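You operate a simulated robot arm through the tools that you are given. There is no shell and no other tool. Be economical: measure what you need, move in short steps, check, and stop when the job is done.

The job below is to be done with a simulated robot arm. You get a single attempt, and the scene is never put back.

JOB
Put things in order on the top of the steel bench. At the end: the black bottle stands where the teal refill can (marked "SOAP 1 L") stood; the teal refill can is on the small beige box; the cream pad from the top of the steel bench stands where the black bottle stood; the brass drum from the top of the steel bench is on the orange tray; the orange copper collar from the top of the steel bench stands on top of the brown felt-soled block; whatever was shut is shut again. Leave all else as you found it, and nothing knocked over.

It is judged by the outcome, as a careful person would: the job done as asked, and still so three seconds after it is handed in. It fails if anything else is knocked over, pushed out of place, dropped, spilled or broken.

ROBOT AND FRAMES
A 7-joint arm with a two-finger parallel gripper, fixed in place. Base frame: the origin is at the foot of the arm, x ahead of it, y to its left, z up; the work surface is at about z = 0. Readings come in m, rad, newtons and seconds.
With the tool pointing down near the work surface it reaches from about 0.22 to 0.58 m from the base axis. Its first joint turns from -1.152 to 1.152 rad. Payload 2.5 kg.
The tool frame sits at the grasp point between the pads (the TCP): z along the fingers, y along the line on which they close. The tips reach 0.023 m beyond it. Largest opening 0.094 m; finger width 0.038, thickness 0.01; the body of the gripper, 0.054 by 0.096 m, starts 0.039 m behind the TCP.
Orientation is that of the tool frame in the base frame, as [roll, pitch, yaw] about the fixed x, y, z axes, in that order (R = Rz(yaw) Ry(pitch) Rx(roll)). With the fingers straight down and closing along the base's y, the tool's x points along the base's -x, its y along +y and its z along -z.

CONTROLS
- The arm moves only by the tool drive_tool. Its argument "motion" is a list of rows, each an object of numbers (a shift or turn left out is 0, a gripper value left out holds the last): "ax", "ay", "az": the turn, a rotation vector about the base's x, y, z in rad; "x", "y", "z": the shift along the base's x, y, z in m; "fingers": the closure, from 0 (fully open) to 1 (shut). In form: [{"ax": .., "ay": .., "az": .., "x": .., "y": .., "z": .., "fingers": ..}, ...]. A call has 1 to 12 rows; each row is the pose to reach, as a shift and turn from the pose commanded when the call began. A row lasts 0.2 s, in which the tool goes at most 0.05 m and 0.15 rad; a call with a longer step from one row to the next is refused whole, and so is a gripper value outside its range. A pose out of reach is approached as far as the arm can. The call stops where the force on the tool passes 40 N (or 10 N more than at its start, if that is more) or the arm is blocked; 0.2 s more then pass. The fingers move at their own pace (about 0.108 m/s each) and stop on an object; they squeeze with about 30 N. The grip force told is the motor's: it shows also when the fingers shut on nothing. Time passes only in rows, and 0.2 s behind the last, so rows that repeat a pose let the fingers close. It gives the time, the measured TCP pose, the force on the tool (base axes), the opening and the grip force at its end, in the units of the frame above (readings bear some noise).
- Cameras (640 x 400 px; columns grow to the right, rows downward): "scene" is fixed at [0.116, -0.4052, 0.5525]; the picture's right is [0.86, -0.51, 0.00], its down [-0.32, -0.55, -0.77] and it looks along [0.39, 0.66, -0.64] (base axes); focal length 214 px, centre (320, 200). "wrist" rides on the gripper at [0.086, 0.016, -0.075] in the tool frame; the picture's right is [-0.18, 0.98, 0.00], its down [-0.58, -0.11, -0.81] and it looks along [-0.79, -0.15, 0.59] (tool axes); focal length 243 px, centre (320, 200). There is no depth. A picture from a camera that has moved, and an enlarged one, comes with that camera's place and axes in the base frame and with its lens. The place of the scene camera against the robot may be out by one fixed shift of up to 0.018 m in any direction.
- snapshot(camera): a new picture of that camera. No time passes.
- close_up(camera, box): a new picture of the part [left, top, right, bottom] of that camera's present view, enlarged. No time passes.
- sign_off(): hands the job in; it is judged then, once.

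Work in short steps. Places have to be worked out from the pictures, the camera data and where the tool is seen: move nearer, look again, correct. Check each grasp and each placing, and mend what went wrong. You have 120 turns and 68 pictures in all, those below and enlarged ones among them. Open the gripper and draw the arm clear of the work before you hand the job in, unless the task says otherwise; then end with one line.

The tools are called after "Call:" as a command line: name --argument value ..., lists and objects as JSON in quotes. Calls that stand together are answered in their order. drive_tool: Moves the arm, as the interface text tells. Its arguments: {"type":"object","properties":{"motion":{"type":"array"}},"required":["motion"]} The other tools are called the same way: snapshot (camera) takes a picture; close_up (camera, box) takes an enlarged picture of a part of a camera's view; sign_off () hands the job in.

At the start:

```text
time_s: 0.0
tool_pos: [0.394, 0.0327, 0.3324]
orientation: [-3.141, 0.0, -3.142]
ft_force: [-0.2, -0.2, 0.3]
gripper_width: 0.0938
finger_force: 0.1
```

scene: 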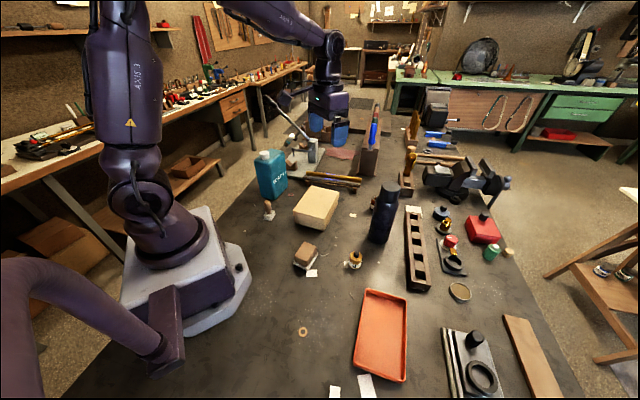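
wrist: 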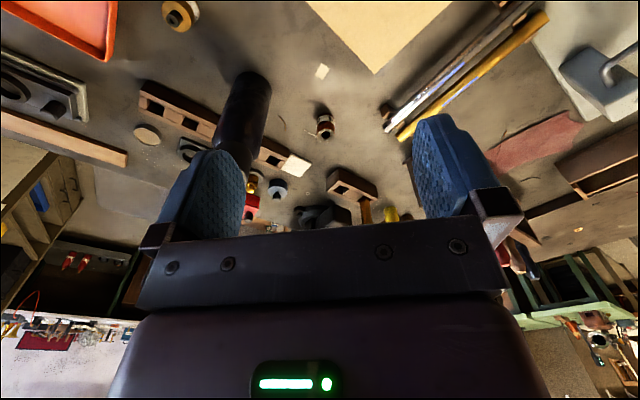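

I start by enlarging the scene's central part to identify the objects.

Call:
close_up --camera "scene" --box '[230, 130, 430, 255]'

Call:
close_up --camera "scene" --box '[240, 225, 480, 375]'

Call:
close_up --camera "scene" --box '[390, 160, 550, 260]'

```text
3.20 times, centred on (330, 192) of scene
camera zoom: at [0.116, -0.4052, 0.5525], right [0.86, -0.51, 0.0], down [-0.32, -0.55, -0.77], along [0.39, 0.66, -0.64], focal length 686 px, centre (288, 224)
```

zoom: 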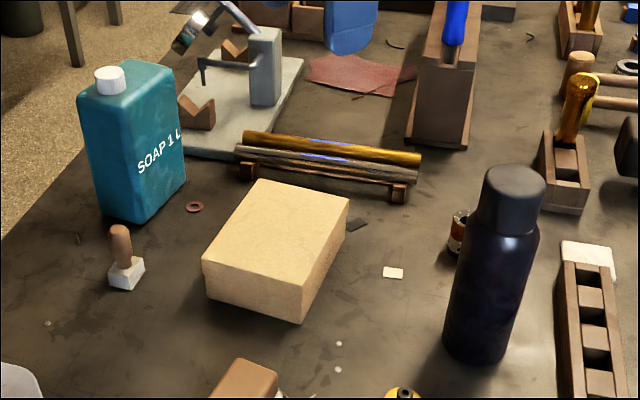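

```text
2.67 times, centred on (360, 300) of scene
camera zoom: at [0.116, -0.4052, 0.5525], right [0.86, -0.51, 0.0], down [-0.32, -0.55, -0.77], along [0.39, 0.66, -0.64], focal length 572 px, centre (213, -67)
```

zoom: 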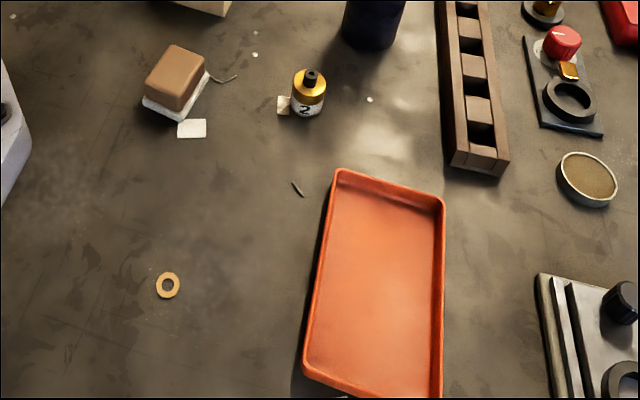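

```text
4.00 times, centred on (470, 210) of scene
camera zoom: at [0.116, -0.4052, 0.5525], right [0.86, -0.51, 0.0], down [-0.32, -0.55, -0.77], along [0.39, 0.66, -0.64], focal length 858 px, centre (-280, 160)
```

zoom: 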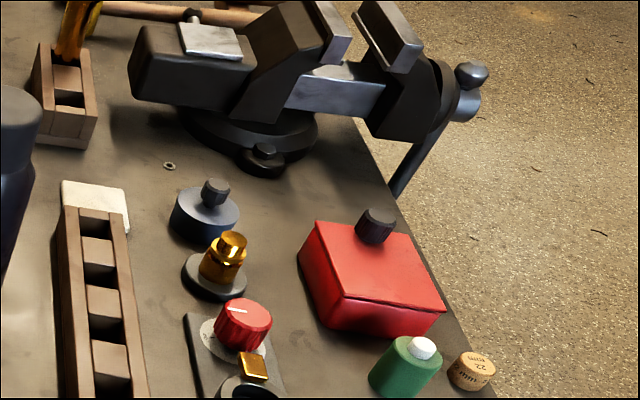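

I need closer looks at the candidate collar, drum and pad from the wrist camera.

Call:
close_up --camera "wrist" --box '[230, 50, 430, 230]'

Call:
close_up --camera "wrist" --box '[0, 0, 250, 156]'

Call:
close_up --camera "scene" --box '[270, 230, 380, 300]'

```text
2.22 times, centred on (330, 140) of wrist
camera zoom: at [0.3068, 0.0492, 0.4065], right [0.18, 0.98, 0.0], down [0.58, -0.11, 0.81], along [0.79, -0.15, -0.59], focal length 539 px, centre (298, 333)
```

zoom: 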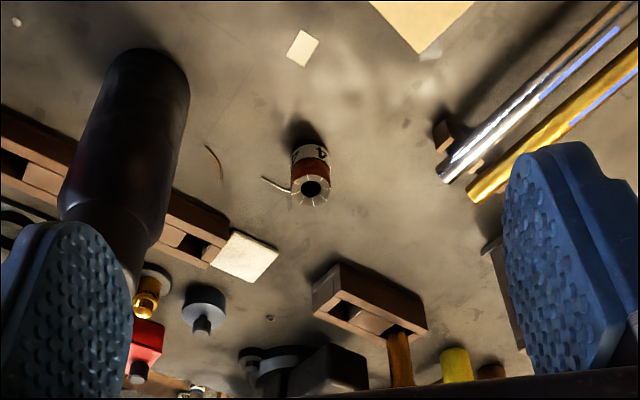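

```text
2.56 times, centred on (125, 78) of wrist
camera zoom: at [0.3068, 0.0492, 0.4065], right [0.18, 0.98, 0.0], down [0.58, -0.11, 0.81], along [0.79, -0.15, -0.59], focal length 621 px, centre (819, 512)
```

zoom: 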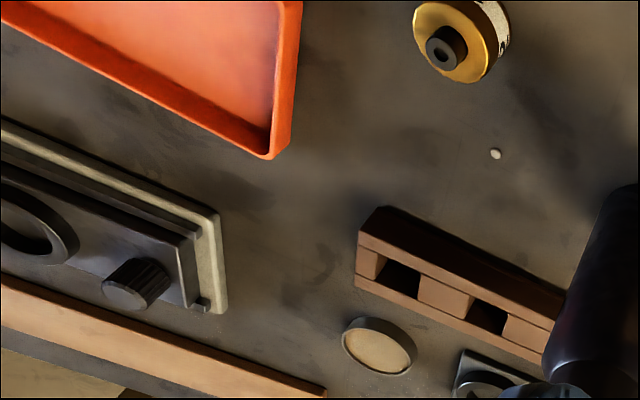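

```text
5.71 times, centred on (325, 265) of scene
camera zoom: at [0.116, -0.4052, 0.5525], right [0.86, -0.51, 0.0], down [-0.32, -0.55, -0.77], along [0.39, 0.66, -0.64], focal length 1226 px, centre (291, -171)
```

zoom: 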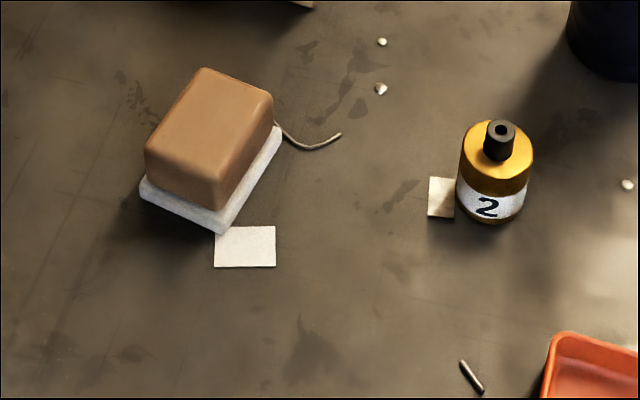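

Collar (copper, labelled 4) is at about (0.60,0.01), the drum "2" at about (0.385,-0.15). The cream pad is not yet certain, so I draw back and up and turn the wrist to survey the right side.

Call:
drive_tool --motion '[{"x": -0.03, "z": 0.02, "az": -0.1}, {"x": -0.06, "z": 0.04, "az": -0.2}, {"x": -0.09, "z": 0.06, "az": -0.3}, {"x": -0.12, "z": 0.07, "az": -0.45}, {"x": -0.12, "z": 0.07, "az": -0.6}]'

Call:
snapshot --camera "wrist"

Call:
snapshot --camera "scene"

```text
time_s: 1.2
tool_pos: [0.2735, 0.0328, 0.4023]
orientation: [-3.141, 0.0, 2.54]
ft_force: [0.4, 0.4, 0.2]
gripper_width: 0.0938
finger_force: 0.0
```

```text
59 pictures are left
camera wrist: at [0.2106, 0.0954, 0.4765], right [0.71, 0.71, 0.0], down [0.42, -0.42, 0.81], along [0.57, -0.57, -0.59], focal length 243 px, centre (320, 200)
```

wrist: 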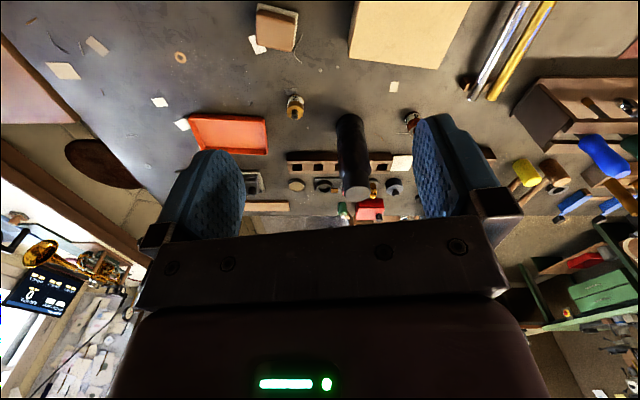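

```text
58 pictures are left
```

scene: 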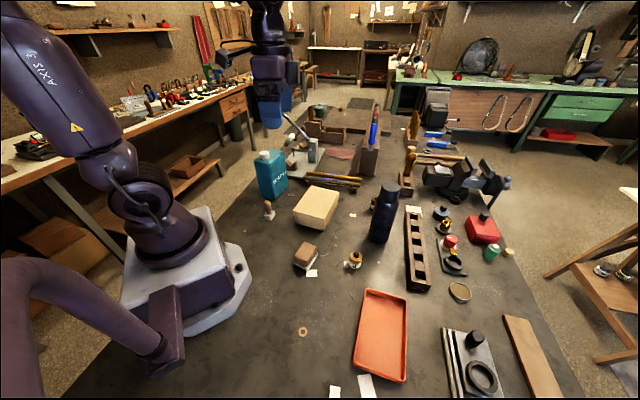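

The right side shows no clear reachable pad; I turn left to survey the rest.

Call:
drive_tool --motion '[{"az": 0.15}, {"az": 0.3}, {"az": 0.45}, {"az": 0.6}, {"az": 0.75}, {"az": 0.9}, {"az": 1.05}, {"az": 1.2}]'

Call:
snapshot --camera "wrist"

```text
time_s: 3.0
tool_pos: [0.2738, 0.0342, 0.4025]
orientation: [3.142, 0.001, -2.539]
ft_force: [0.3, -0.7, 0.3]
gripper_width: 0.0938
finger_force: 0.0
```

```text
57 pictures are left
camera wrist: at [0.1928, -0.0026, 0.4766], right [-0.41, 0.91, 0.0], down [0.54, 0.24, 0.81], along [0.74, 0.33, -0.59], focal length 243 px, centre (320, 200)
```

wrist: 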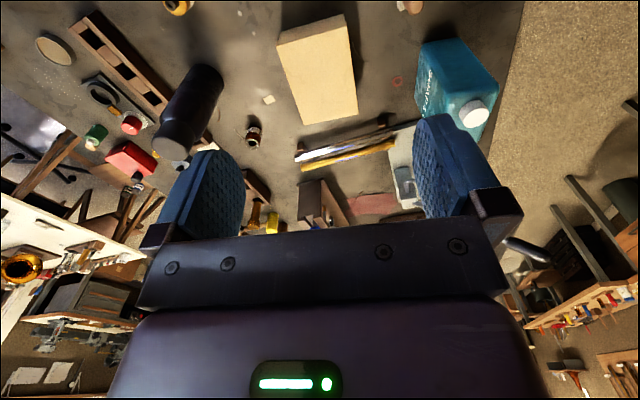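

The collar refines to about (0.592,0.008). I enlarge the pad candidates.

Call:
close_up --camera "scene" --box '[385, 195, 465, 245]'

Call:
close_up --camera "scene" --box '[430, 235, 530, 305]'

Call:
close_up --camera "scene" --box '[240, 180, 320, 230]'

Call:
close_up --camera "scene" --box '[290, 320, 410, 400]'

```text
8.00 times, centred on (425, 220) of scene
camera zoom: at [0.116, -0.4052, 0.5525], right [0.86, -0.51, 0.0], down [-0.32, -0.55, -0.77], along [0.39, 0.66, -0.64], focal length 1716 px, centre (-520, 40)
```

zoom: 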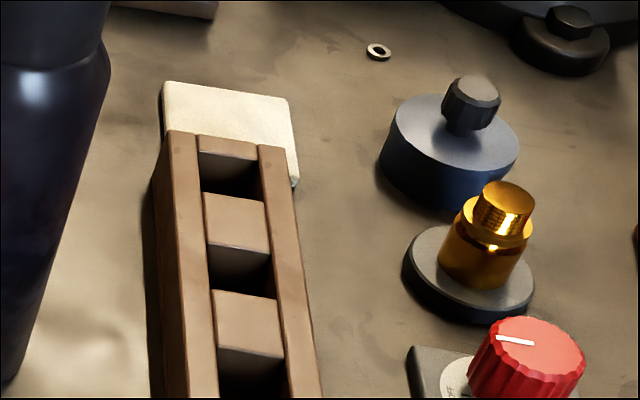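

```text
5.71 times, centred on (480, 270) of scene
camera zoom: at [0.116, -0.4052, 0.5525], right [0.86, -0.51, 0.0], down [-0.32, -0.55, -0.77], along [0.39, 0.66, -0.64], focal length 1226 px, centre (-594, -200)
```

zoom: 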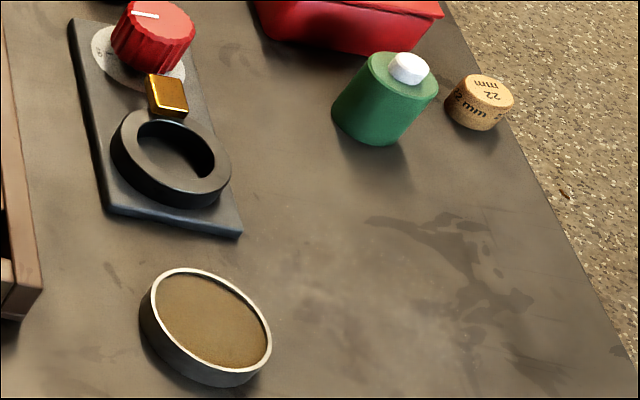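

```text
8.00 times, centred on (280, 205) of scene
camera zoom: at [0.116, -0.4052, 0.5525], right [0.86, -0.51, 0.0], down [-0.32, -0.55, -0.77], along [0.39, 0.66, -0.64], focal length 1716 px, centre (640, 160)
```

zoom: 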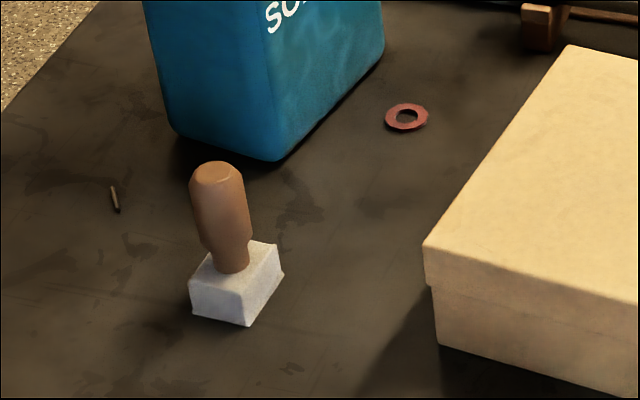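

```text
5.00 times, centred on (350, 360) of scene
camera zoom: at [0.116, -0.4052, 0.5525], right [0.86, -0.51, 0.0], down [-0.32, -0.55, -0.77], along [0.39, 0.66, -0.64], focal length 1072 px, centre (170, -600)
```

zoom: 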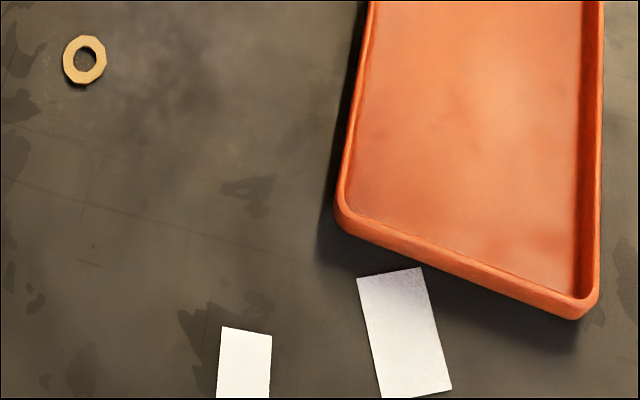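

The cream pad is the thick tile at the far end of the brown rack (~(0.675,-0.07)); I'll fetch it tilted after moving the bottle. First the teal can: I move nearer for a precise look.

Call:
drive_tool --motion '[{"x": -0.02, "y": 0.03, "az": 0.13}, {"x": -0.04, "y": 0.06, "az": 0.26}, {"x": -0.05, "y": 0.09, "az": 0.39}]'

Call:
snapshot --camera "wrist"

```text
time_s: 3.8
tool_pos: [0.2226, 0.123, 0.403]
orientation: [-3.141, 0.0, -2.149]
ft_force: [0.1, -0.1, 0.0]
gripper_width: 0.0942
finger_force: 0.1
```

```text
52 pictures are left
camera wrist: at [0.1614, 0.0588, 0.4763], right [-0.72, 0.69, 0.0], down [0.41, 0.43, 0.81], along [0.56, 0.58, -0.59], focal length 243 px, centre (320, 200)
```

wrist: 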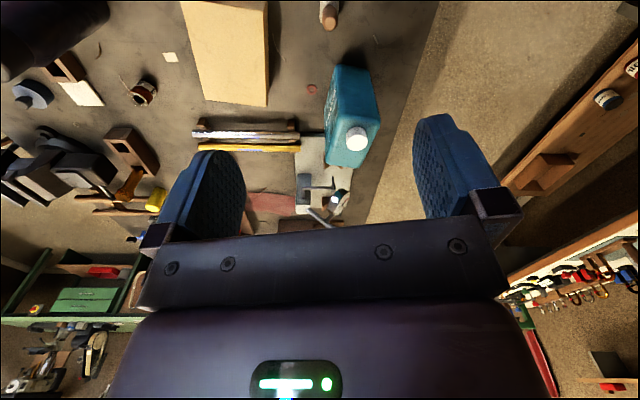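

Call:
close_up --camera "wrist" --box '[280, 50, 420, 180]'

Call:
close_up --camera "wrist" --box '[20, 30, 170, 125]'

```text
3.08 times, centred on (350, 115) of wrist
camera zoom: at [0.1614, 0.0588, 0.4763], right [-0.72, 0.69, 0.0], down [0.41, 0.43, 0.81], along [0.56, 0.58, -0.59], focal length 746 px, centre (228, 462)
```

zoom: 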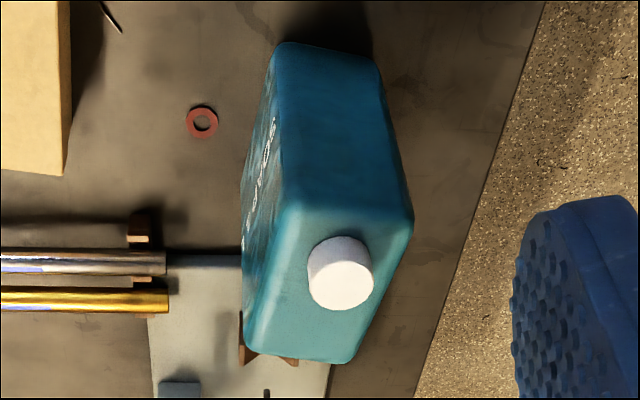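

```text
4.21 times, centred on (95, 78) of wrist
camera zoom: at [0.1614, 0.0588, 0.4763], right [-0.72, 0.69, 0.0], down [0.41, 0.43, 0.81], along [0.56, 0.58, -0.59], focal length 1022 px, centre (1267, 716)
```

zoom: 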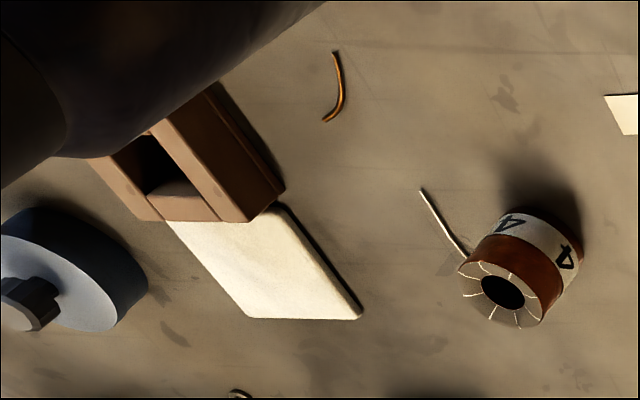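

Can: centre ≈(0.309,0.289), long axis at ≈0.61 rad, body top z≈0.164, cap ≈0.185 offset to the near end. I move above it with the fingers across its narrow side.

Call:
drive_tool --motion '[{"x": 0.014, "y": 0.028, "z": -0.02, "az": -0.06}, {"x": 0.028, "y": 0.055, "z": -0.045, "az": -0.13}, {"x": 0.043, "y": 0.083, "z": -0.07, "az": -0.19}, {"x": 0.057, "y": 0.11, "z": -0.095, "az": -0.25}, {"x": 0.072, "y": 0.138, "z": -0.12, "az": -0.32}, {"x": 0.086, "y": 0.166, "z": -0.145, "az": -0.38}]'

Call:
snapshot --camera "wrist"

Call:
snapshot --camera "scene"

```text
time_s: 5.2
tool_pos: [0.3092, 0.2907, 0.257]
orientation: [3.141, -0.001, -2.532]
ft_force: [-0.4, -0.2, -0.3]
gripper_width: 0.094
finger_force: 0.0
```

```text
49 pictures are left
camera wrist: at [0.2291, 0.254, 0.3309], right [-0.41, 0.91, 0.0], down [0.54, 0.24, 0.81], along [0.74, 0.33, -0.59], focal length 243 px, centre (320, 200)
```

wrist: 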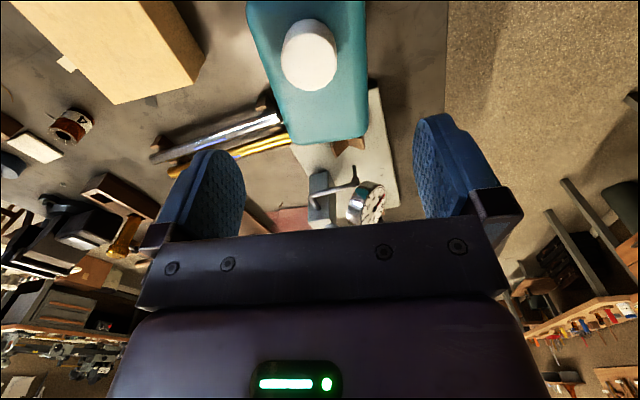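

```text
48 pictures are left
```

scene: 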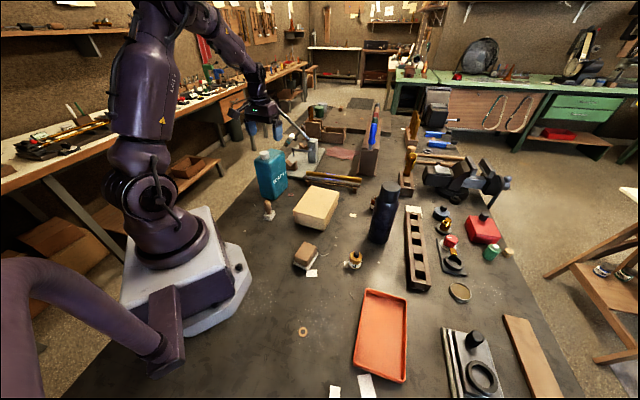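

The fingers straddle the can well. I descend to TCP z≈0.158 and close.

Call:
drive_tool --motion '[{"x": 0.005, "y": 0.0, "z": -0.04}, {"x": 0.005, "z": -0.07}, {"x": 0.005, "z": -0.098}, {"x": 0.005, "z": -0.098, "fingers": 1}, {"x": 0.005, "z": -0.098, "fingers": 1}, {"x": 0.005, "z": -0.098, "fingers": 1}]'

Call:
snapshot --camera "wrist"

```text
time_s: 6.6
tool_pos: [0.3151, 0.2903, 0.1592]
orientation: [-3.14, -0.001, -2.531]
ft_force: [-1.8, 1.9, -0.1]
gripper_width: 0.0702
finger_force: 30.1
```

```text
47 pictures are left
camera wrist: at [0.2339, 0.2527, 0.2333], right [-0.41, 0.91, 0.0], down [0.54, 0.24, 0.81], along [0.73, 0.33, -0.59], focal length 243 px, centre (320, 200)
```

wrist: 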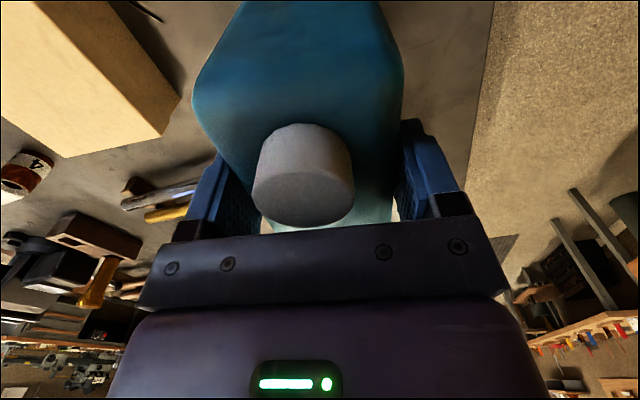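

Gripped at 0.070 m. I lift and check.

Call:
drive_tool --motion '[{"z": 0.02}, {"z": 0.05}, {"z": 0.08}, {"z": 0.11}]'

Call:
snapshot --camera "scene"

```text
time_s: 7.6
tool_pos: [0.3135, 0.2903, 0.269]
orientation: [3.141, -0.002, -2.531]
ft_force: [0.4, 0.2, -10.8]
gripper_width: 0.07
finger_force: 30.0
```

```text
46 pictures are left
```

scene: 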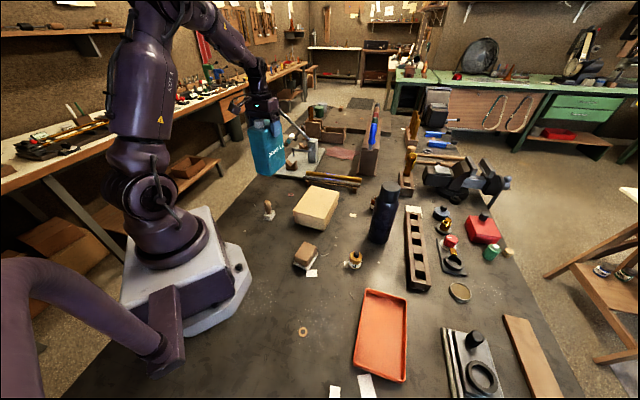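

The can hangs securely (~11 N). I carry it over the beige box.

Call:
drive_tool --motion '[{"x": 0.012, "y": -0.028}, {"x": 0.024, "y": -0.057}, {"x": 0.036, "y": -0.085}, {"x": 0.048, "y": -0.114, "az": 0.02}, {"x": 0.06, "y": -0.142, "az": 0.04}, {"x": 0.072, "y": -0.171, "az": 0.06}, {"x": 0.083, "y": -0.198, "az": 0.06}, {"x": 0.083, "y": -0.198, "az": 0.06}]'

Call:
snapshot --camera "wrist"

Call:
close_up --camera "scene" --box '[230, 80, 430, 255]'

```text
time_s: 9.4
tool_pos: [0.3981, 0.0905, 0.2691]
orientation: [-3.141, 0.0, -2.471]
ft_force: [-0.7, 0.8, -10.6]
gripper_width: 0.0699
finger_force: 30.2
```

```text
45 pictures are left
camera wrist: at [0.3198, 0.0497, 0.3435], right [-0.47, 0.88, 0.0], down [0.52, 0.28, 0.81], along [0.71, 0.38, -0.59], focal length 243 px, centre (320, 200)
```

wrist: 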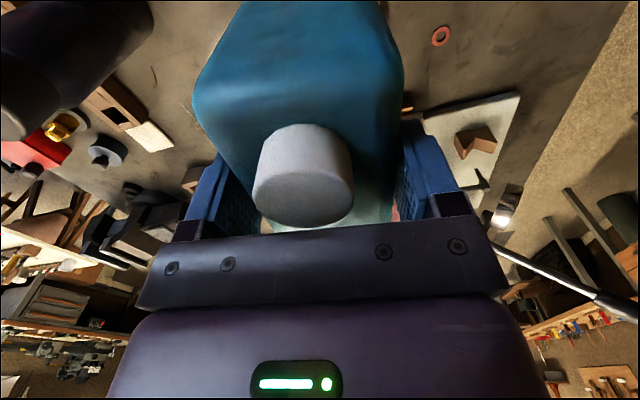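

```text
2.29 times, centred on (330, 168) of scene
camera zoom: at [0.116, -0.4052, 0.5525], right [0.86, -0.51, 0.0], down [-0.32, -0.55, -0.77], along [0.39, 0.66, -0.64], focal length 490 px, centre (297, 274)
```

zoom: 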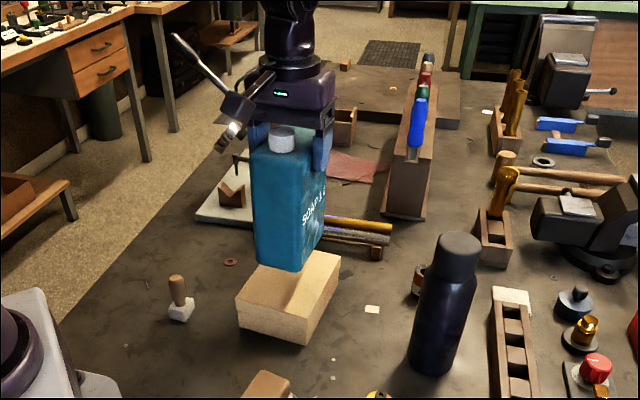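

Aligned over the box, with even margins. I lower gently toward its top (expected touch about 0.05 lower).

Call:
drive_tool --motion '[{"x": 0.004, "y": 0.003, "z": -0.02}, {"x": 0.004, "y": 0.003, "z": -0.036}, {"x": 0.004, "y": 0.003, "z": -0.042}, {"x": 0.004, "y": 0.003, "z": -0.046}, {"x": 0.004, "y": 0.003, "z": -0.049}]'

Call:
close_up --camera "scene" --box '[270, 130, 370, 235]'

```text
time_s: 10.6
tool_pos: [0.4014, 0.096, 0.2185]
orientation: [3.142, -0.001, -2.472]
ft_force: [0.0, 0.4, -10.9]
gripper_width: 0.0698
finger_force: 30.1
```

```text
3.81 times, centred on (320, 182) of scene
camera zoom: at [0.116, -0.4051, 0.5525], right [0.86, -0.51, 0.0], down [-0.32, -0.55, -0.77], along [0.39, 0.66, -0.64], focal length 817 px, centre (320, 267)
```

zoom: 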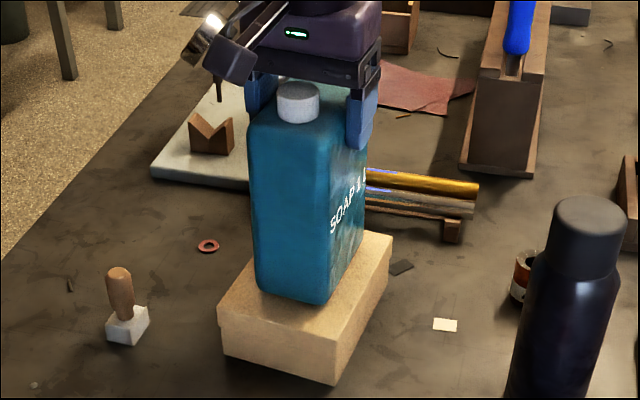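

Not in contact yet; I continue lowering in 3 mm steps.

Call:
drive_tool --motion '[{"z": -0.003}, {"z": -0.006}, {"z": -0.009}, {"z": -0.012}, {"z": -0.015}, {"z": -0.018}]'

```text
time_s: 11.2
tool_pos: [0.4025, 0.0957, 0.2187]
orientation: [-3.139, 0.001, -2.473]
ft_force: [-3.3, -1.9, 4.6]
gripper_width: 0.0698
finger_force: 29.9
stopped in row 3: the force on the tool passed its limit (the readings are from after the stop); the commanded pose is now the measured one
```

The can rests on the box (weight taken). I release.

Call:
drive_tool --motion '[{"fingers": 0.6}, {"fingers": 0.0}, {"fingers": 0.0}, {"fingers": 0.0}]'

Call:
close_up --camera "scene" --box '[270, 130, 370, 235]'

```text
time_s: 12.2
tool_pos: [0.4025, 0.0957, 0.2187]
orientation: [-3.14, 0.002, -2.471]
ft_force: [0.7, -0.7, -0.6]
gripper_width: 0.0941
finger_force: 0.0
```

```text
3.81 times, centred on (320, 182) of scene
camera zoom: at [0.116, -0.4052, 0.5525], right [0.86, -0.51, 0.0], down [-0.32, -0.55, -0.77], along [0.39, 0.66, -0.64], focal length 817 px, centre (320, 267)
```

zoom: 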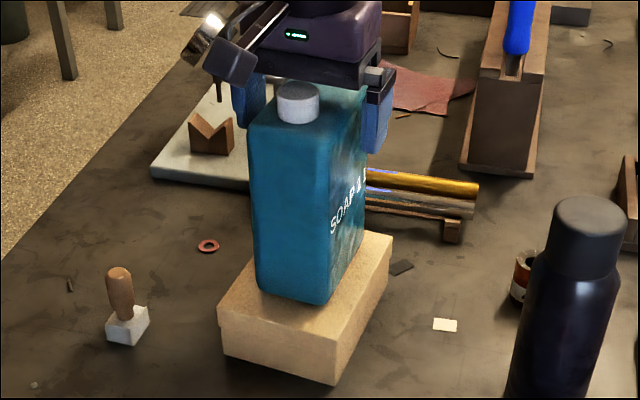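

The can stands well. I rise clear and go look at the bottle.

Call:
drive_tool --motion '[{"z": 0.04}, {"z": 0.08}, {"z": 0.115}, {"z": 0.115, "x": -0.02, "y": -0.03, "az": -0.14}, {"z": 0.115, "x": -0.03, "y": -0.07, "az": -0.28}, {"z": 0.115, "x": -0.03, "y": -0.11, "az": -0.42}, {"z": 0.115, "x": -0.03, "y": -0.15, "az": -0.56}, {"z": 0.115, "x": -0.03, "y": -0.19, "az": -0.67}, {"z": 0.115, "x": -0.03, "y": -0.22, "az": -0.67}]'

Call:
snapshot --camera "wrist"

```text
time_s: 14.2
tool_pos: [0.3716, -0.1243, 0.3349]
orientation: [-3.141, 0.001, -3.141]
ft_force: [0.3, 0.1, 0.0]
gripper_width: 0.0941
finger_force: 0.1
```

```text
41 pictures are left
camera wrist: at [0.2853, -0.1094, 0.4086], right [0.18, 0.98, 0.0], down [0.58, -0.11, 0.81], along [0.79, -0.15, -0.59], focal length 243 px, centre (320, 200)
```

wrist: 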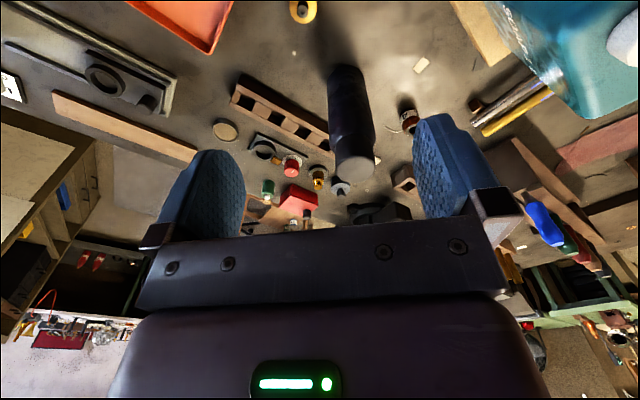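

Bottle: axis ≈(0.508,-0.102), top z≈0.195. I go above it with margin and check.

Call:
drive_tool --motion '[{"x": 0.035, "y": 0.006, "z": -0.015}, {"x": 0.07, "y": 0.012, "z": -0.03}, {"x": 0.105, "y": 0.017, "z": -0.045}, {"x": 0.137, "y": 0.022, "z": -0.065}, {"x": 0.137, "y": 0.022, "z": -0.075}]'

Call:
snapshot --camera "wrist"

Call:
close_up --camera "scene" --box '[320, 110, 460, 250]'

```text
time_s: 15.4
tool_pos: [0.5091, -0.1035, 0.2596]
orientation: [-3.14, 0.002, -3.141]
ft_force: [0.2, 0.1, 0.3]
gripper_width: 0.0939
finger_force: 0.1
```

```text
40 pictures are left
camera wrist: at [0.4221, -0.087, 0.3329], right [0.18, 0.98, 0.0], down [0.58, -0.11, 0.81], along [0.79, -0.15, -0.59], focal length 243 px, centre (320, 200)
```

wrist: 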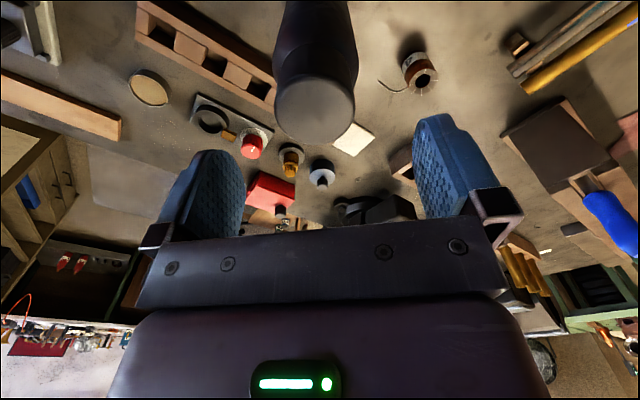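

```text
2.86 times, centred on (390, 180) of scene
camera zoom: at [0.116, -0.4052, 0.5525], right [0.86, -0.51, 0.0], down [-0.32, -0.55, -0.77], along [0.39, 0.66, -0.64], focal length 613 px, centre (120, 257)
```

zoom: 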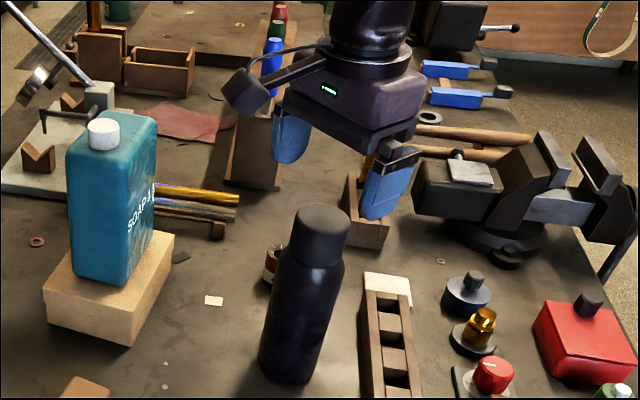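

Cap centred at ≈(0.509,-0.106). I descend and grip.

Call:
drive_tool --motion '[{"y": -0.003, "z": -0.04}, {"y": -0.003, "z": -0.075}, {"y": -0.003, "z": -0.096}, {"y": -0.003, "z": -0.096, "fingers": 1}, {"y": -0.003, "z": -0.096, "fingers": 1}, {"y": -0.003, "z": -0.096, "fingers": 1}, {"y": -0.003, "z": -0.096, "fingers": 1}]'

Call:
snapshot --camera "wrist"

```text
time_s: 16.8
tool_pos: [0.5114, -0.1062, 0.1674]
orientation: [-3.141, 0.009, -3.141]
ft_force: [-2.0, 0.7, 4.3]
gripper_width: 0.0633
finger_force: 30.1
stopped in row 6: the force on the tool passed its limit (the readings are from after the stop); the commanded pose is now the measured one
```

```text
38 pictures are left
camera wrist: at [0.4231, -0.0905, 0.2398], right [0.18, 0.98, 0.0], down [0.57, -0.11, 0.81], along [0.8, -0.15, -0.58], focal length 243 px, centre (320, 200)
```

wrist: 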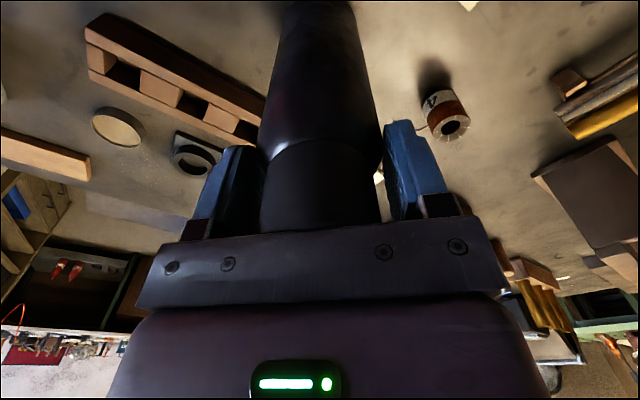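

The tips seem to be closing on the sloping shoulder. I open, rise about 15 mm and grip the straight cap instead.

Call:
drive_tool --motion '[{"fingers": 0}, {"fingers": 0}, {"z": 0.013, "fingers": 0}, {"z": 0.013, "fingers": 1}, {"z": 0.013, "fingers": 1}, {"z": 0.013, "fingers": 1}, {"z": 0.013, "fingers": 1}]'

Call:
snapshot --camera "wrist"

```text
time_s: 18.4
tool_pos: [0.5115, -0.1074, 0.1808]
orientation: [-3.139, 0.012, 3.141]
ft_force: [-4.8, 2.3, 29.3]
gripper_width: 0.0533
finger_force: 30.5
```

```text
37 pictures are left
camera wrist: at [0.4238, -0.0905, 0.2542], right [0.18, 0.98, 0.0], down [0.57, -0.11, 0.81], along [0.8, -0.15, -0.58], focal length 243 px, centre (320, 200)
```

wrist: 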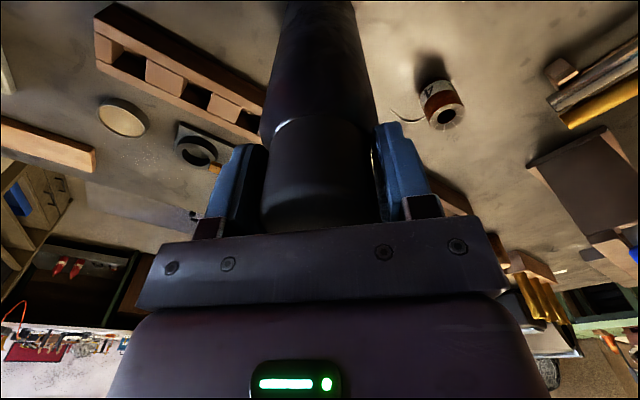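

Width 0.053 equals the cap. I lift carefully.

Call:
drive_tool --motion '[{"z": 0.005}, {"z": 0.015}, {"z": 0.025}, {"z": 0.035}]'

Call:
close_up --camera "scene" --box '[320, 130, 460, 250]'

```text
time_s: 19.4
tool_pos: [0.5103, -0.1053, 0.2135]
orientation: [-3.139, 0.007, -3.14]
ft_force: [0.3, -0.1, -3.9]
gripper_width: 0.0489
finger_force: 29.9
```

```text
3.33 times, centred on (390, 190) of scene
camera zoom: at [0.116, -0.4052, 0.5525], right [0.86, -0.51, 0.0], down [-0.32, -0.55, -0.77], along [0.39, 0.66, -0.64], focal length 715 px, centre (87, 233)
```

zoom: 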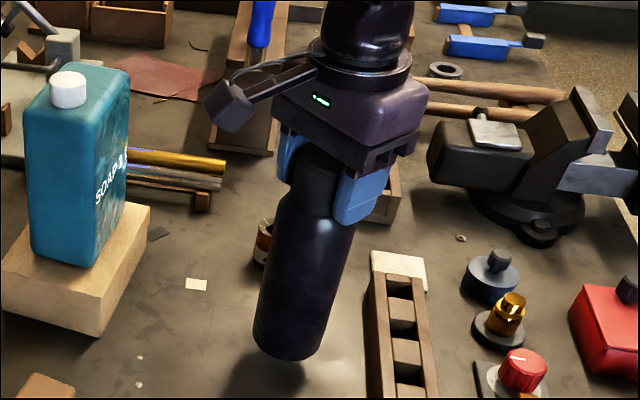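

The bottle hangs freely (~4 N). I raise it and carry it on the near side of the can-and-box.

Call:
drive_tool --motion '[{"z": 0.04}, {"z": 0.08}, {"z": 0.08, "x": -0.04, "y": 0.01}, {"z": 0.08, "x": -0.085, "y": 0.02}, {"z": 0.08, "x": -0.13, "y": 0.035}, {"z": 0.08, "x": -0.175, "y": 0.05}, {"z": 0.08, "x": -0.215, "y": 0.06}, {"z": 0.08, "x": -0.235, "y": 0.09}, {"z": 0.08, "x": -0.25, "y": 0.13}, {"z": 0.08, "x": -0.26, "y": 0.175}]'

Call:
snapshot --camera "scene"

```text
time_s: 21.6
tool_pos: [0.2505, 0.069, 0.2931]
orientation: [-3.139, 0.01, -3.141]
ft_force: [-0.4, -0.1, -2.8]
gripper_width: 0.0489
finger_force: 30.2
```

```text
35 pictures are left
```

scene: 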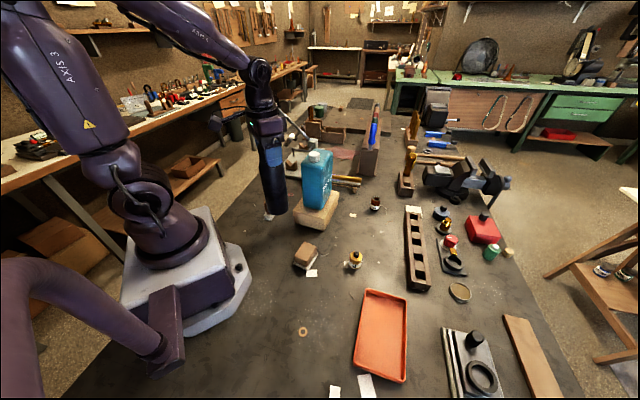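

Call:
drive_tool --motion '[{"x": -0.005, "y": 0.045}, {"x": -0.005, "y": 0.09}, {"x": 0.008, "y": 0.13}, {"x": 0.03, "y": 0.17}, {"x": 0.048, "y": 0.2}, {"x": 0.058, "y": 0.22}, {"x": 0.058, "y": 0.22}]'

Call:
close_up --camera "scene" --box '[210, 100, 370, 240]'

```text
time_s: 23.1
tool_pos: [0.307, 0.2878, 0.2926]
orientation: [-3.138, 0.009, -3.14]
ft_force: [-0.3, 1.5, -3.0]
gripper_width: 0.0489
finger_force: 30.4
```

```text
2.86 times, centred on (290, 170) of scene
camera zoom: at [0.116, -0.4051, 0.5525], right [0.86, -0.51, 0.0], down [-0.32, -0.55, -0.77], along [0.39, 0.66, -0.64], focal length 613 px, centre (406, 286)
```

zoom: 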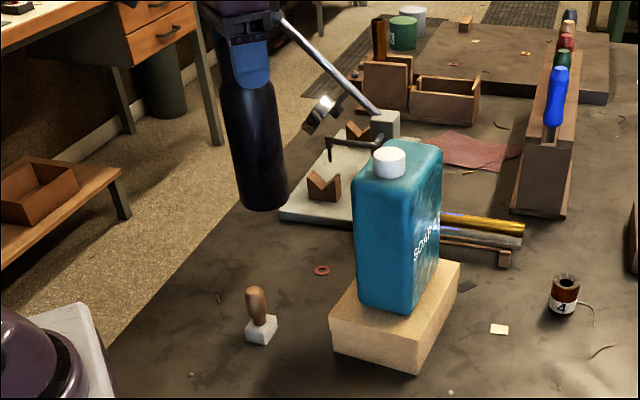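

Over the can's old spot. I lower, then creep to contact.

Call:
drive_tool --motion '[{"z": -0.04}, {"z": -0.08}, {"z": -0.095}, {"z": -0.1}, {"z": -0.103}, {"z": -0.106}, {"z": -0.109}, {"z": -0.112}, {"z": -0.114}]'

Call:
close_up --camera "scene" --box '[210, 120, 330, 225]'

```text
time_s: 25.1
tool_pos: [0.3095, 0.2892, 0.1845]
orientation: [-3.14, 0.014, -3.141]
ft_force: [-0.6, -1.6, 4.6]
gripper_width: 0.0494
finger_force: 29.6
stopped in row 9: the force on the tool passed its limit (the readings are from after the stop); the commanded pose is now the measured one
```

```text
3.81 times, centred on (270, 172) of scene
camera zoom: at [0.116, -0.4052, 0.5525], right [0.86, -0.51, 0.0], down [-0.32, -0.55, -0.77], along [0.39, 0.66, -0.64], focal length 817 px, centre (510, 305)
```

zoom: 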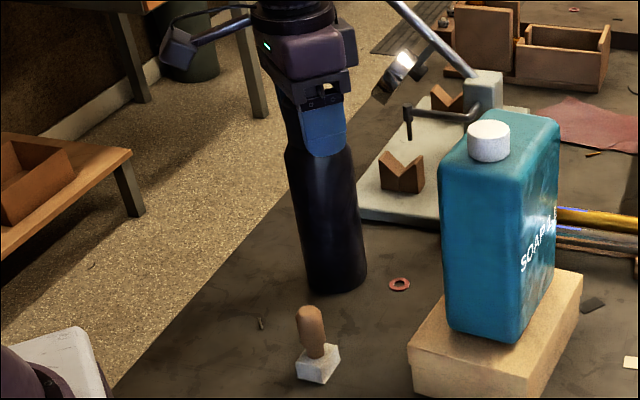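

The bottle is on the bench. I release, then rise.

Call:
drive_tool --motion '[{"fingers": 0.5}, {"fingers": 0}, {"fingers": 0}, {"z": 0.03, "fingers": 0}, {"z": 0.07}, {"z": 0.11}, {"z": 0.13}]'

Call:
close_up --camera "scene" --box '[210, 120, 330, 225]'

```text
time_s: 26.7
tool_pos: [0.3098, 0.2886, 0.3169]
orientation: [3.142, 0.012, -3.14]
ft_force: [0.0, 0.4, -1.3]
gripper_width: 0.0939
finger_force: 0.0
```

```text
3.81 times, centred on (270, 172) of scene
camera zoom: at [0.116, -0.4052, 0.5525], right [0.86, -0.51, 0.0], down [-0.32, -0.55, -0.77], along [0.39, 0.66, -0.64], focal length 817 px, centre (510, 305)
```

zoom: 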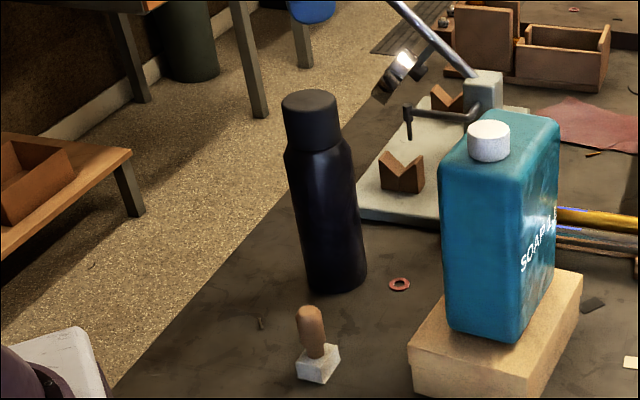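

Bottle upright on the can's old place. I go over to inspect the pad.

Call:
drive_tool --motion '[{"z": 0.03, "ay": 0.012}, {"x": 0.02, "y": -0.04, "z": 0.04, "ay": 0.012}, {"x": 0.04, "y": -0.08, "z": 0.04, "ay": 0.012}, {"x": 0.06, "y": -0.12, "z": 0.04, "ay": 0.012}, {"x": 0.08, "y": -0.16, "z": 0.04, "ay": 0.012}, {"x": 0.1, "y": -0.2, "z": 0.04, "ay": 0.012}, {"x": 0.12, "y": -0.24, "z": 0.03, "ay": 0.012}, {"x": 0.14, "y": -0.28, "z": 0.0, "ay": 0.012}, {"x": 0.165, "y": -0.32, "z": -0.02, "ay": 0.012}, {"x": 0.19, "y": -0.355, "z": -0.04, "ay": 0.012}, {"x": 0.21, "y": -0.365, "z": -0.07, "ay": 0.012}]'

Call:
close_up --camera "wrist" --box '[200, 20, 440, 170]'

```text
refused: row 8 steps farther than a row can; nothing moved
```

```text
2.67 times, centred on (320, 95) of wrist
camera zoom: at [0.2214, 0.3045, 0.3887], right [0.18, 0.98, 0.0], down [0.57, -0.11, 0.81], along [0.8, -0.15, -0.58], focal length 647 px, centre (320, 480)
```

zoom: 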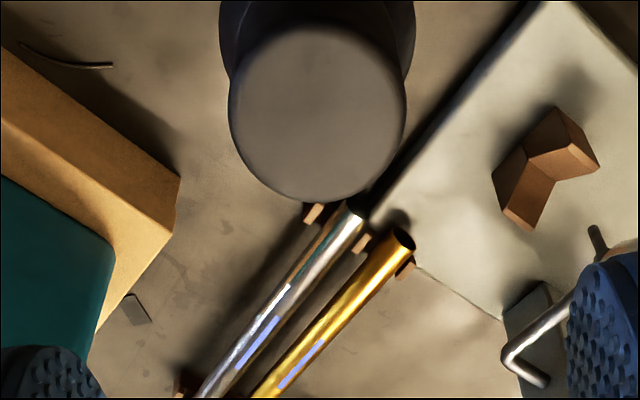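

One step was too long; I resend with the descent spread out.

Call:
drive_tool --motion '[{"z": 0.03, "ay": 0.012}, {"x": 0.02, "y": -0.04, "z": 0.04, "ay": 0.012}, {"x": 0.04, "y": -0.08, "z": 0.04, "ay": 0.012}, {"x": 0.06, "y": -0.12, "z": 0.04, "ay": 0.012}, {"x": 0.08, "y": -0.16, "z": 0.04, "ay": 0.012}, {"x": 0.1, "y": -0.2, "z": 0.04, "ay": 0.012}, {"x": 0.12, "y": -0.24, "z": 0.03, "ay": 0.012}, {"x": 0.14, "y": -0.28, "z": 0.015, "ay": 0.012}, {"x": 0.16, "y": -0.315, "z": -0.01, "ay": 0.012}, {"x": 0.185, "y": -0.345, "z": -0.03, "ay": 0.012}, {"x": 0.2, "y": -0.365, "z": -0.06, "ay": 0.012}]'

Call:
close_up --camera "wrist" --box '[200, 20, 440, 170]'

```text
time_s: 29.1
tool_pos: [0.5096, -0.0767, 0.2545]
orientation: [3.142, 0.004, -3.138]
ft_force: [0.3, 0.3, -0.5]
gripper_width: 0.0937
finger_force: 0.1
```

```text
2.67 times, centred on (320, 95) of wrist
camera zoom: at [0.4229, -0.0613, 0.3286], right [0.18, 0.98, 0.0], down [0.58, -0.11, 0.81], along [0.79, -0.15, -0.59], focal length 647 px, centre (320, 480)
```

zoom: 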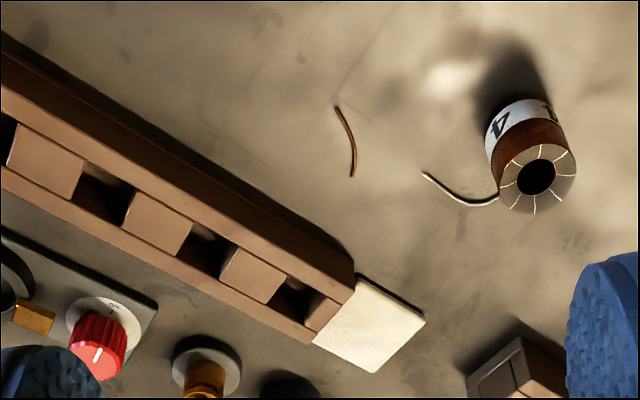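

Pad corners work out to (0.654,-0.081),(0.695,-0.045),(0.736,-0.084),(0.700,-0.118), thin, abutting the rack; it's beyond plain reach, so I'll work it after the collar. Collar axis ≈(0.589,0.005), ~0.05 tall; I move above it.

Call:
drive_tool --motion '[{"x": 0.02, "y": 0.02, "z": -0.02}, {"x": 0.04, "y": 0.04, "z": -0.045}, {"x": 0.06, "y": 0.06, "z": -0.07}, {"x": 0.079, "y": 0.081, "z": -0.1}, {"x": 0.079, "y": 0.081, "z": -0.13}, {"x": 0.079, "y": 0.081, "z": -0.13}]'

Call:
snapshot --camera "wrist"

Call:
close_up --camera "scene" --box '[330, 110, 470, 240]'

```text
time_s: 30.5
tool_pos: [0.589, 0.0057, 0.1252]
orientation: [3.141, 0.002, -3.139]
ft_force: [-0.4, -0.3, -0.2]
gripper_width: 0.0942
finger_force: 0.1
```

```text
29 pictures are left
camera wrist: at [0.5019, 0.0206, 0.1992], right [0.18, 0.98, 0.0], down [0.58, -0.11, 0.81], along [0.79, -0.15, -0.59], focal length 243 px, centre (320, 200)
```

wrist: 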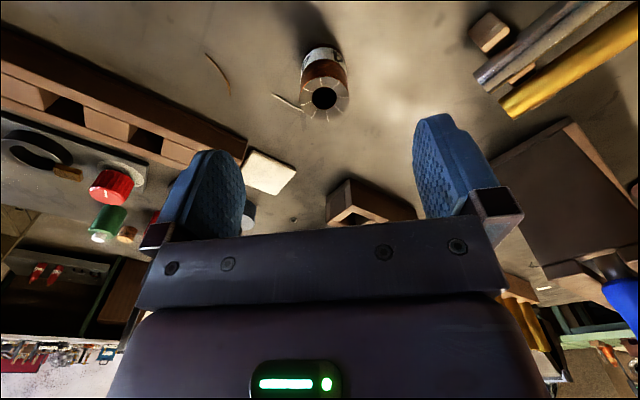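

```text
3.08 times, centred on (400, 175) of scene
camera zoom: at [0.116, -0.4051, 0.5525], right [0.86, -0.51, 0.0], down [-0.32, -0.55, -0.77], along [0.39, 0.66, -0.64], focal length 660 px, centre (74, 277)
```

zoom: 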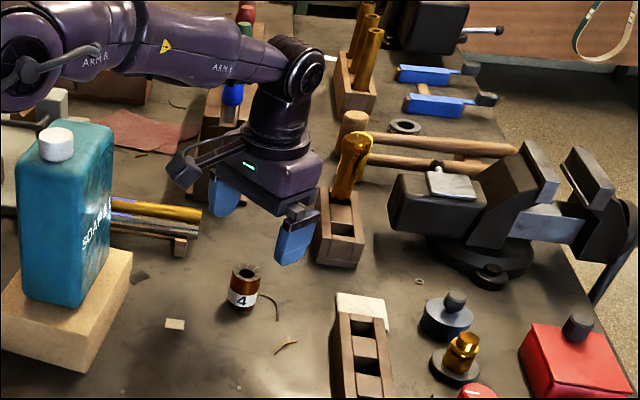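

Reach is fine and the collar is centred at ≈(0.591,0.006). I descend and grip.

Call:
drive_tool --motion '[{"x": 0.002, "z": -0.03}, {"x": 0.002, "z": -0.06}, {"x": 0.002, "z": -0.085}, {"x": 0.002, "z": -0.085, "fingers": 1}, {"x": 0.002, "z": -0.085, "fingers": 1}, {"x": 0.002, "z": -0.085, "fingers": 1}, {"x": 0.002, "z": -0.085, "fingers": 1}]'

Call:
snapshot --camera "wrist"

```text
time_s: 32.1
tool_pos: [0.5898, 0.0063, 0.0394]
orientation: [3.142, 0.0, -3.14]
ft_force: [1.2, 0.1, 1.8]
gripper_width: 0.0329
finger_force: 30.3
```

```text
27 pictures are left
camera wrist: at [0.5037, 0.0209, 0.1145], right [0.18, 0.98, 0.0], down [0.58, -0.11, 0.81], along [0.79, -0.15, -0.59], focal length 243 px, centre (320, 200)
```

wrist: 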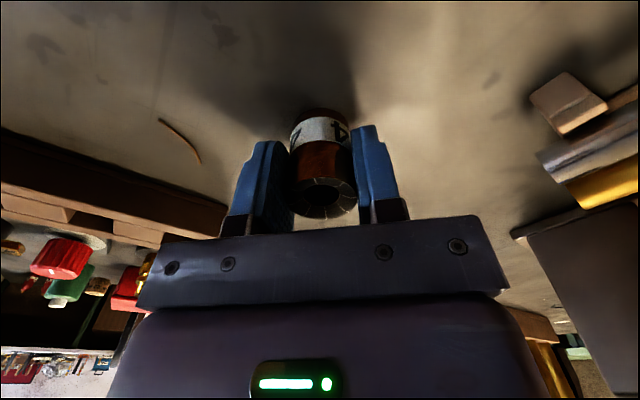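

Collar held (0.033 m). I lift and carry it toward the brown block, keeping clear of the can, then turn the camera on the block.

Call:
drive_tool --motion '[{"z": 0.03}, {"z": 0.075}, {"z": 0.12}, {"z": 0.16, "x": -0.02}, {"z": 0.19, "x": -0.05, "y": -0.015}, {"z": 0.21, "x": -0.09, "y": -0.03}, {"z": 0.22, "x": -0.13, "y": -0.045}, {"z": 0.23, "x": -0.17, "y": -0.06}, {"z": 0.24, "x": -0.21, "y": -0.06, "az": -0.12}, {"z": 0.24, "x": -0.25, "y": -0.05, "az": -0.25}, {"z": 0.24, "x": -0.285, "y": -0.03, "az": -0.38}, {"z": 0.24, "x": -0.315, "y": 0.0, "az": -0.52}]'

Call:
drive_tool --motion '[{"x": -0.01, "y": 0.025, "az": -0.14}, {"x": -0.025, "y": 0.05, "az": -0.28}, {"x": -0.03, "y": 0.06, "az": -0.42}, {"x": -0.03, "y": 0.06, "az": -0.56}, {"x": -0.03, "y": 0.06, "az": -0.7}]'

Call:
snapshot --camera "wrist"

```text
time_s: 34.7
tool_pos: [0.2756, 0.0054, 0.2805]
orientation: [3.141, 0.004, 2.621]
ft_force: [0.0, 0.1, -1.9]
gripper_width: 0.0331
finger_force: 29.7
```

```text
time_s: 35.9
tool_pos: [0.2458, 0.0657, 0.2806]
orientation: [3.142, 0.0, 1.921]
ft_force: [-0.5, 0.5, -1.6]
gripper_width: 0.0332
finger_force: 29.9
```

```text
26 pictures are left
camera wrist: at [0.2307, 0.1517, 0.3539], right [0.99, 0.16, 0.0], down [0.1, -0.58, 0.81], along [0.13, -0.8, -0.59], focal length 243 px, centre (320, 200)
```

wrist: 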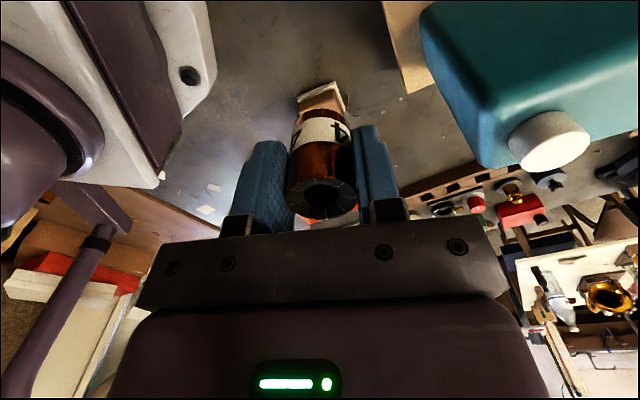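

The block is hidden behind the collar; I turn the wrist a bit to uncover it.

Call:
drive_tool --motion '[{"az": 0.12, "y": -0.02}, {"az": 0.24, "y": -0.04}, {"az": 0.3, "y": -0.05}]'

Call:
close_up --camera "wrist" --box '[200, 0, 440, 150]'

```text
time_s: 36.7
tool_pos: [0.2451, 0.0149, 0.2802]
orientation: [3.141, 0.002, 2.225]
ft_force: [0.3, -0.3, -1.0]
gripper_width: 0.0332
finger_force: 30.0
```

```text
2.67 times, centred on (320, 75) of wrist
camera zoom: at [0.2051, 0.0931, 0.3545], right [0.89, 0.45, 0.0], down [0.27, -0.53, 0.81], along [0.36, -0.72, -0.59], focal length 647 px, centre (320, 533)
```

zoom: 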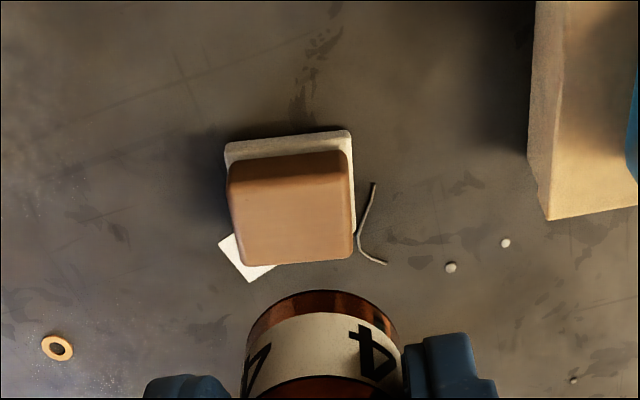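

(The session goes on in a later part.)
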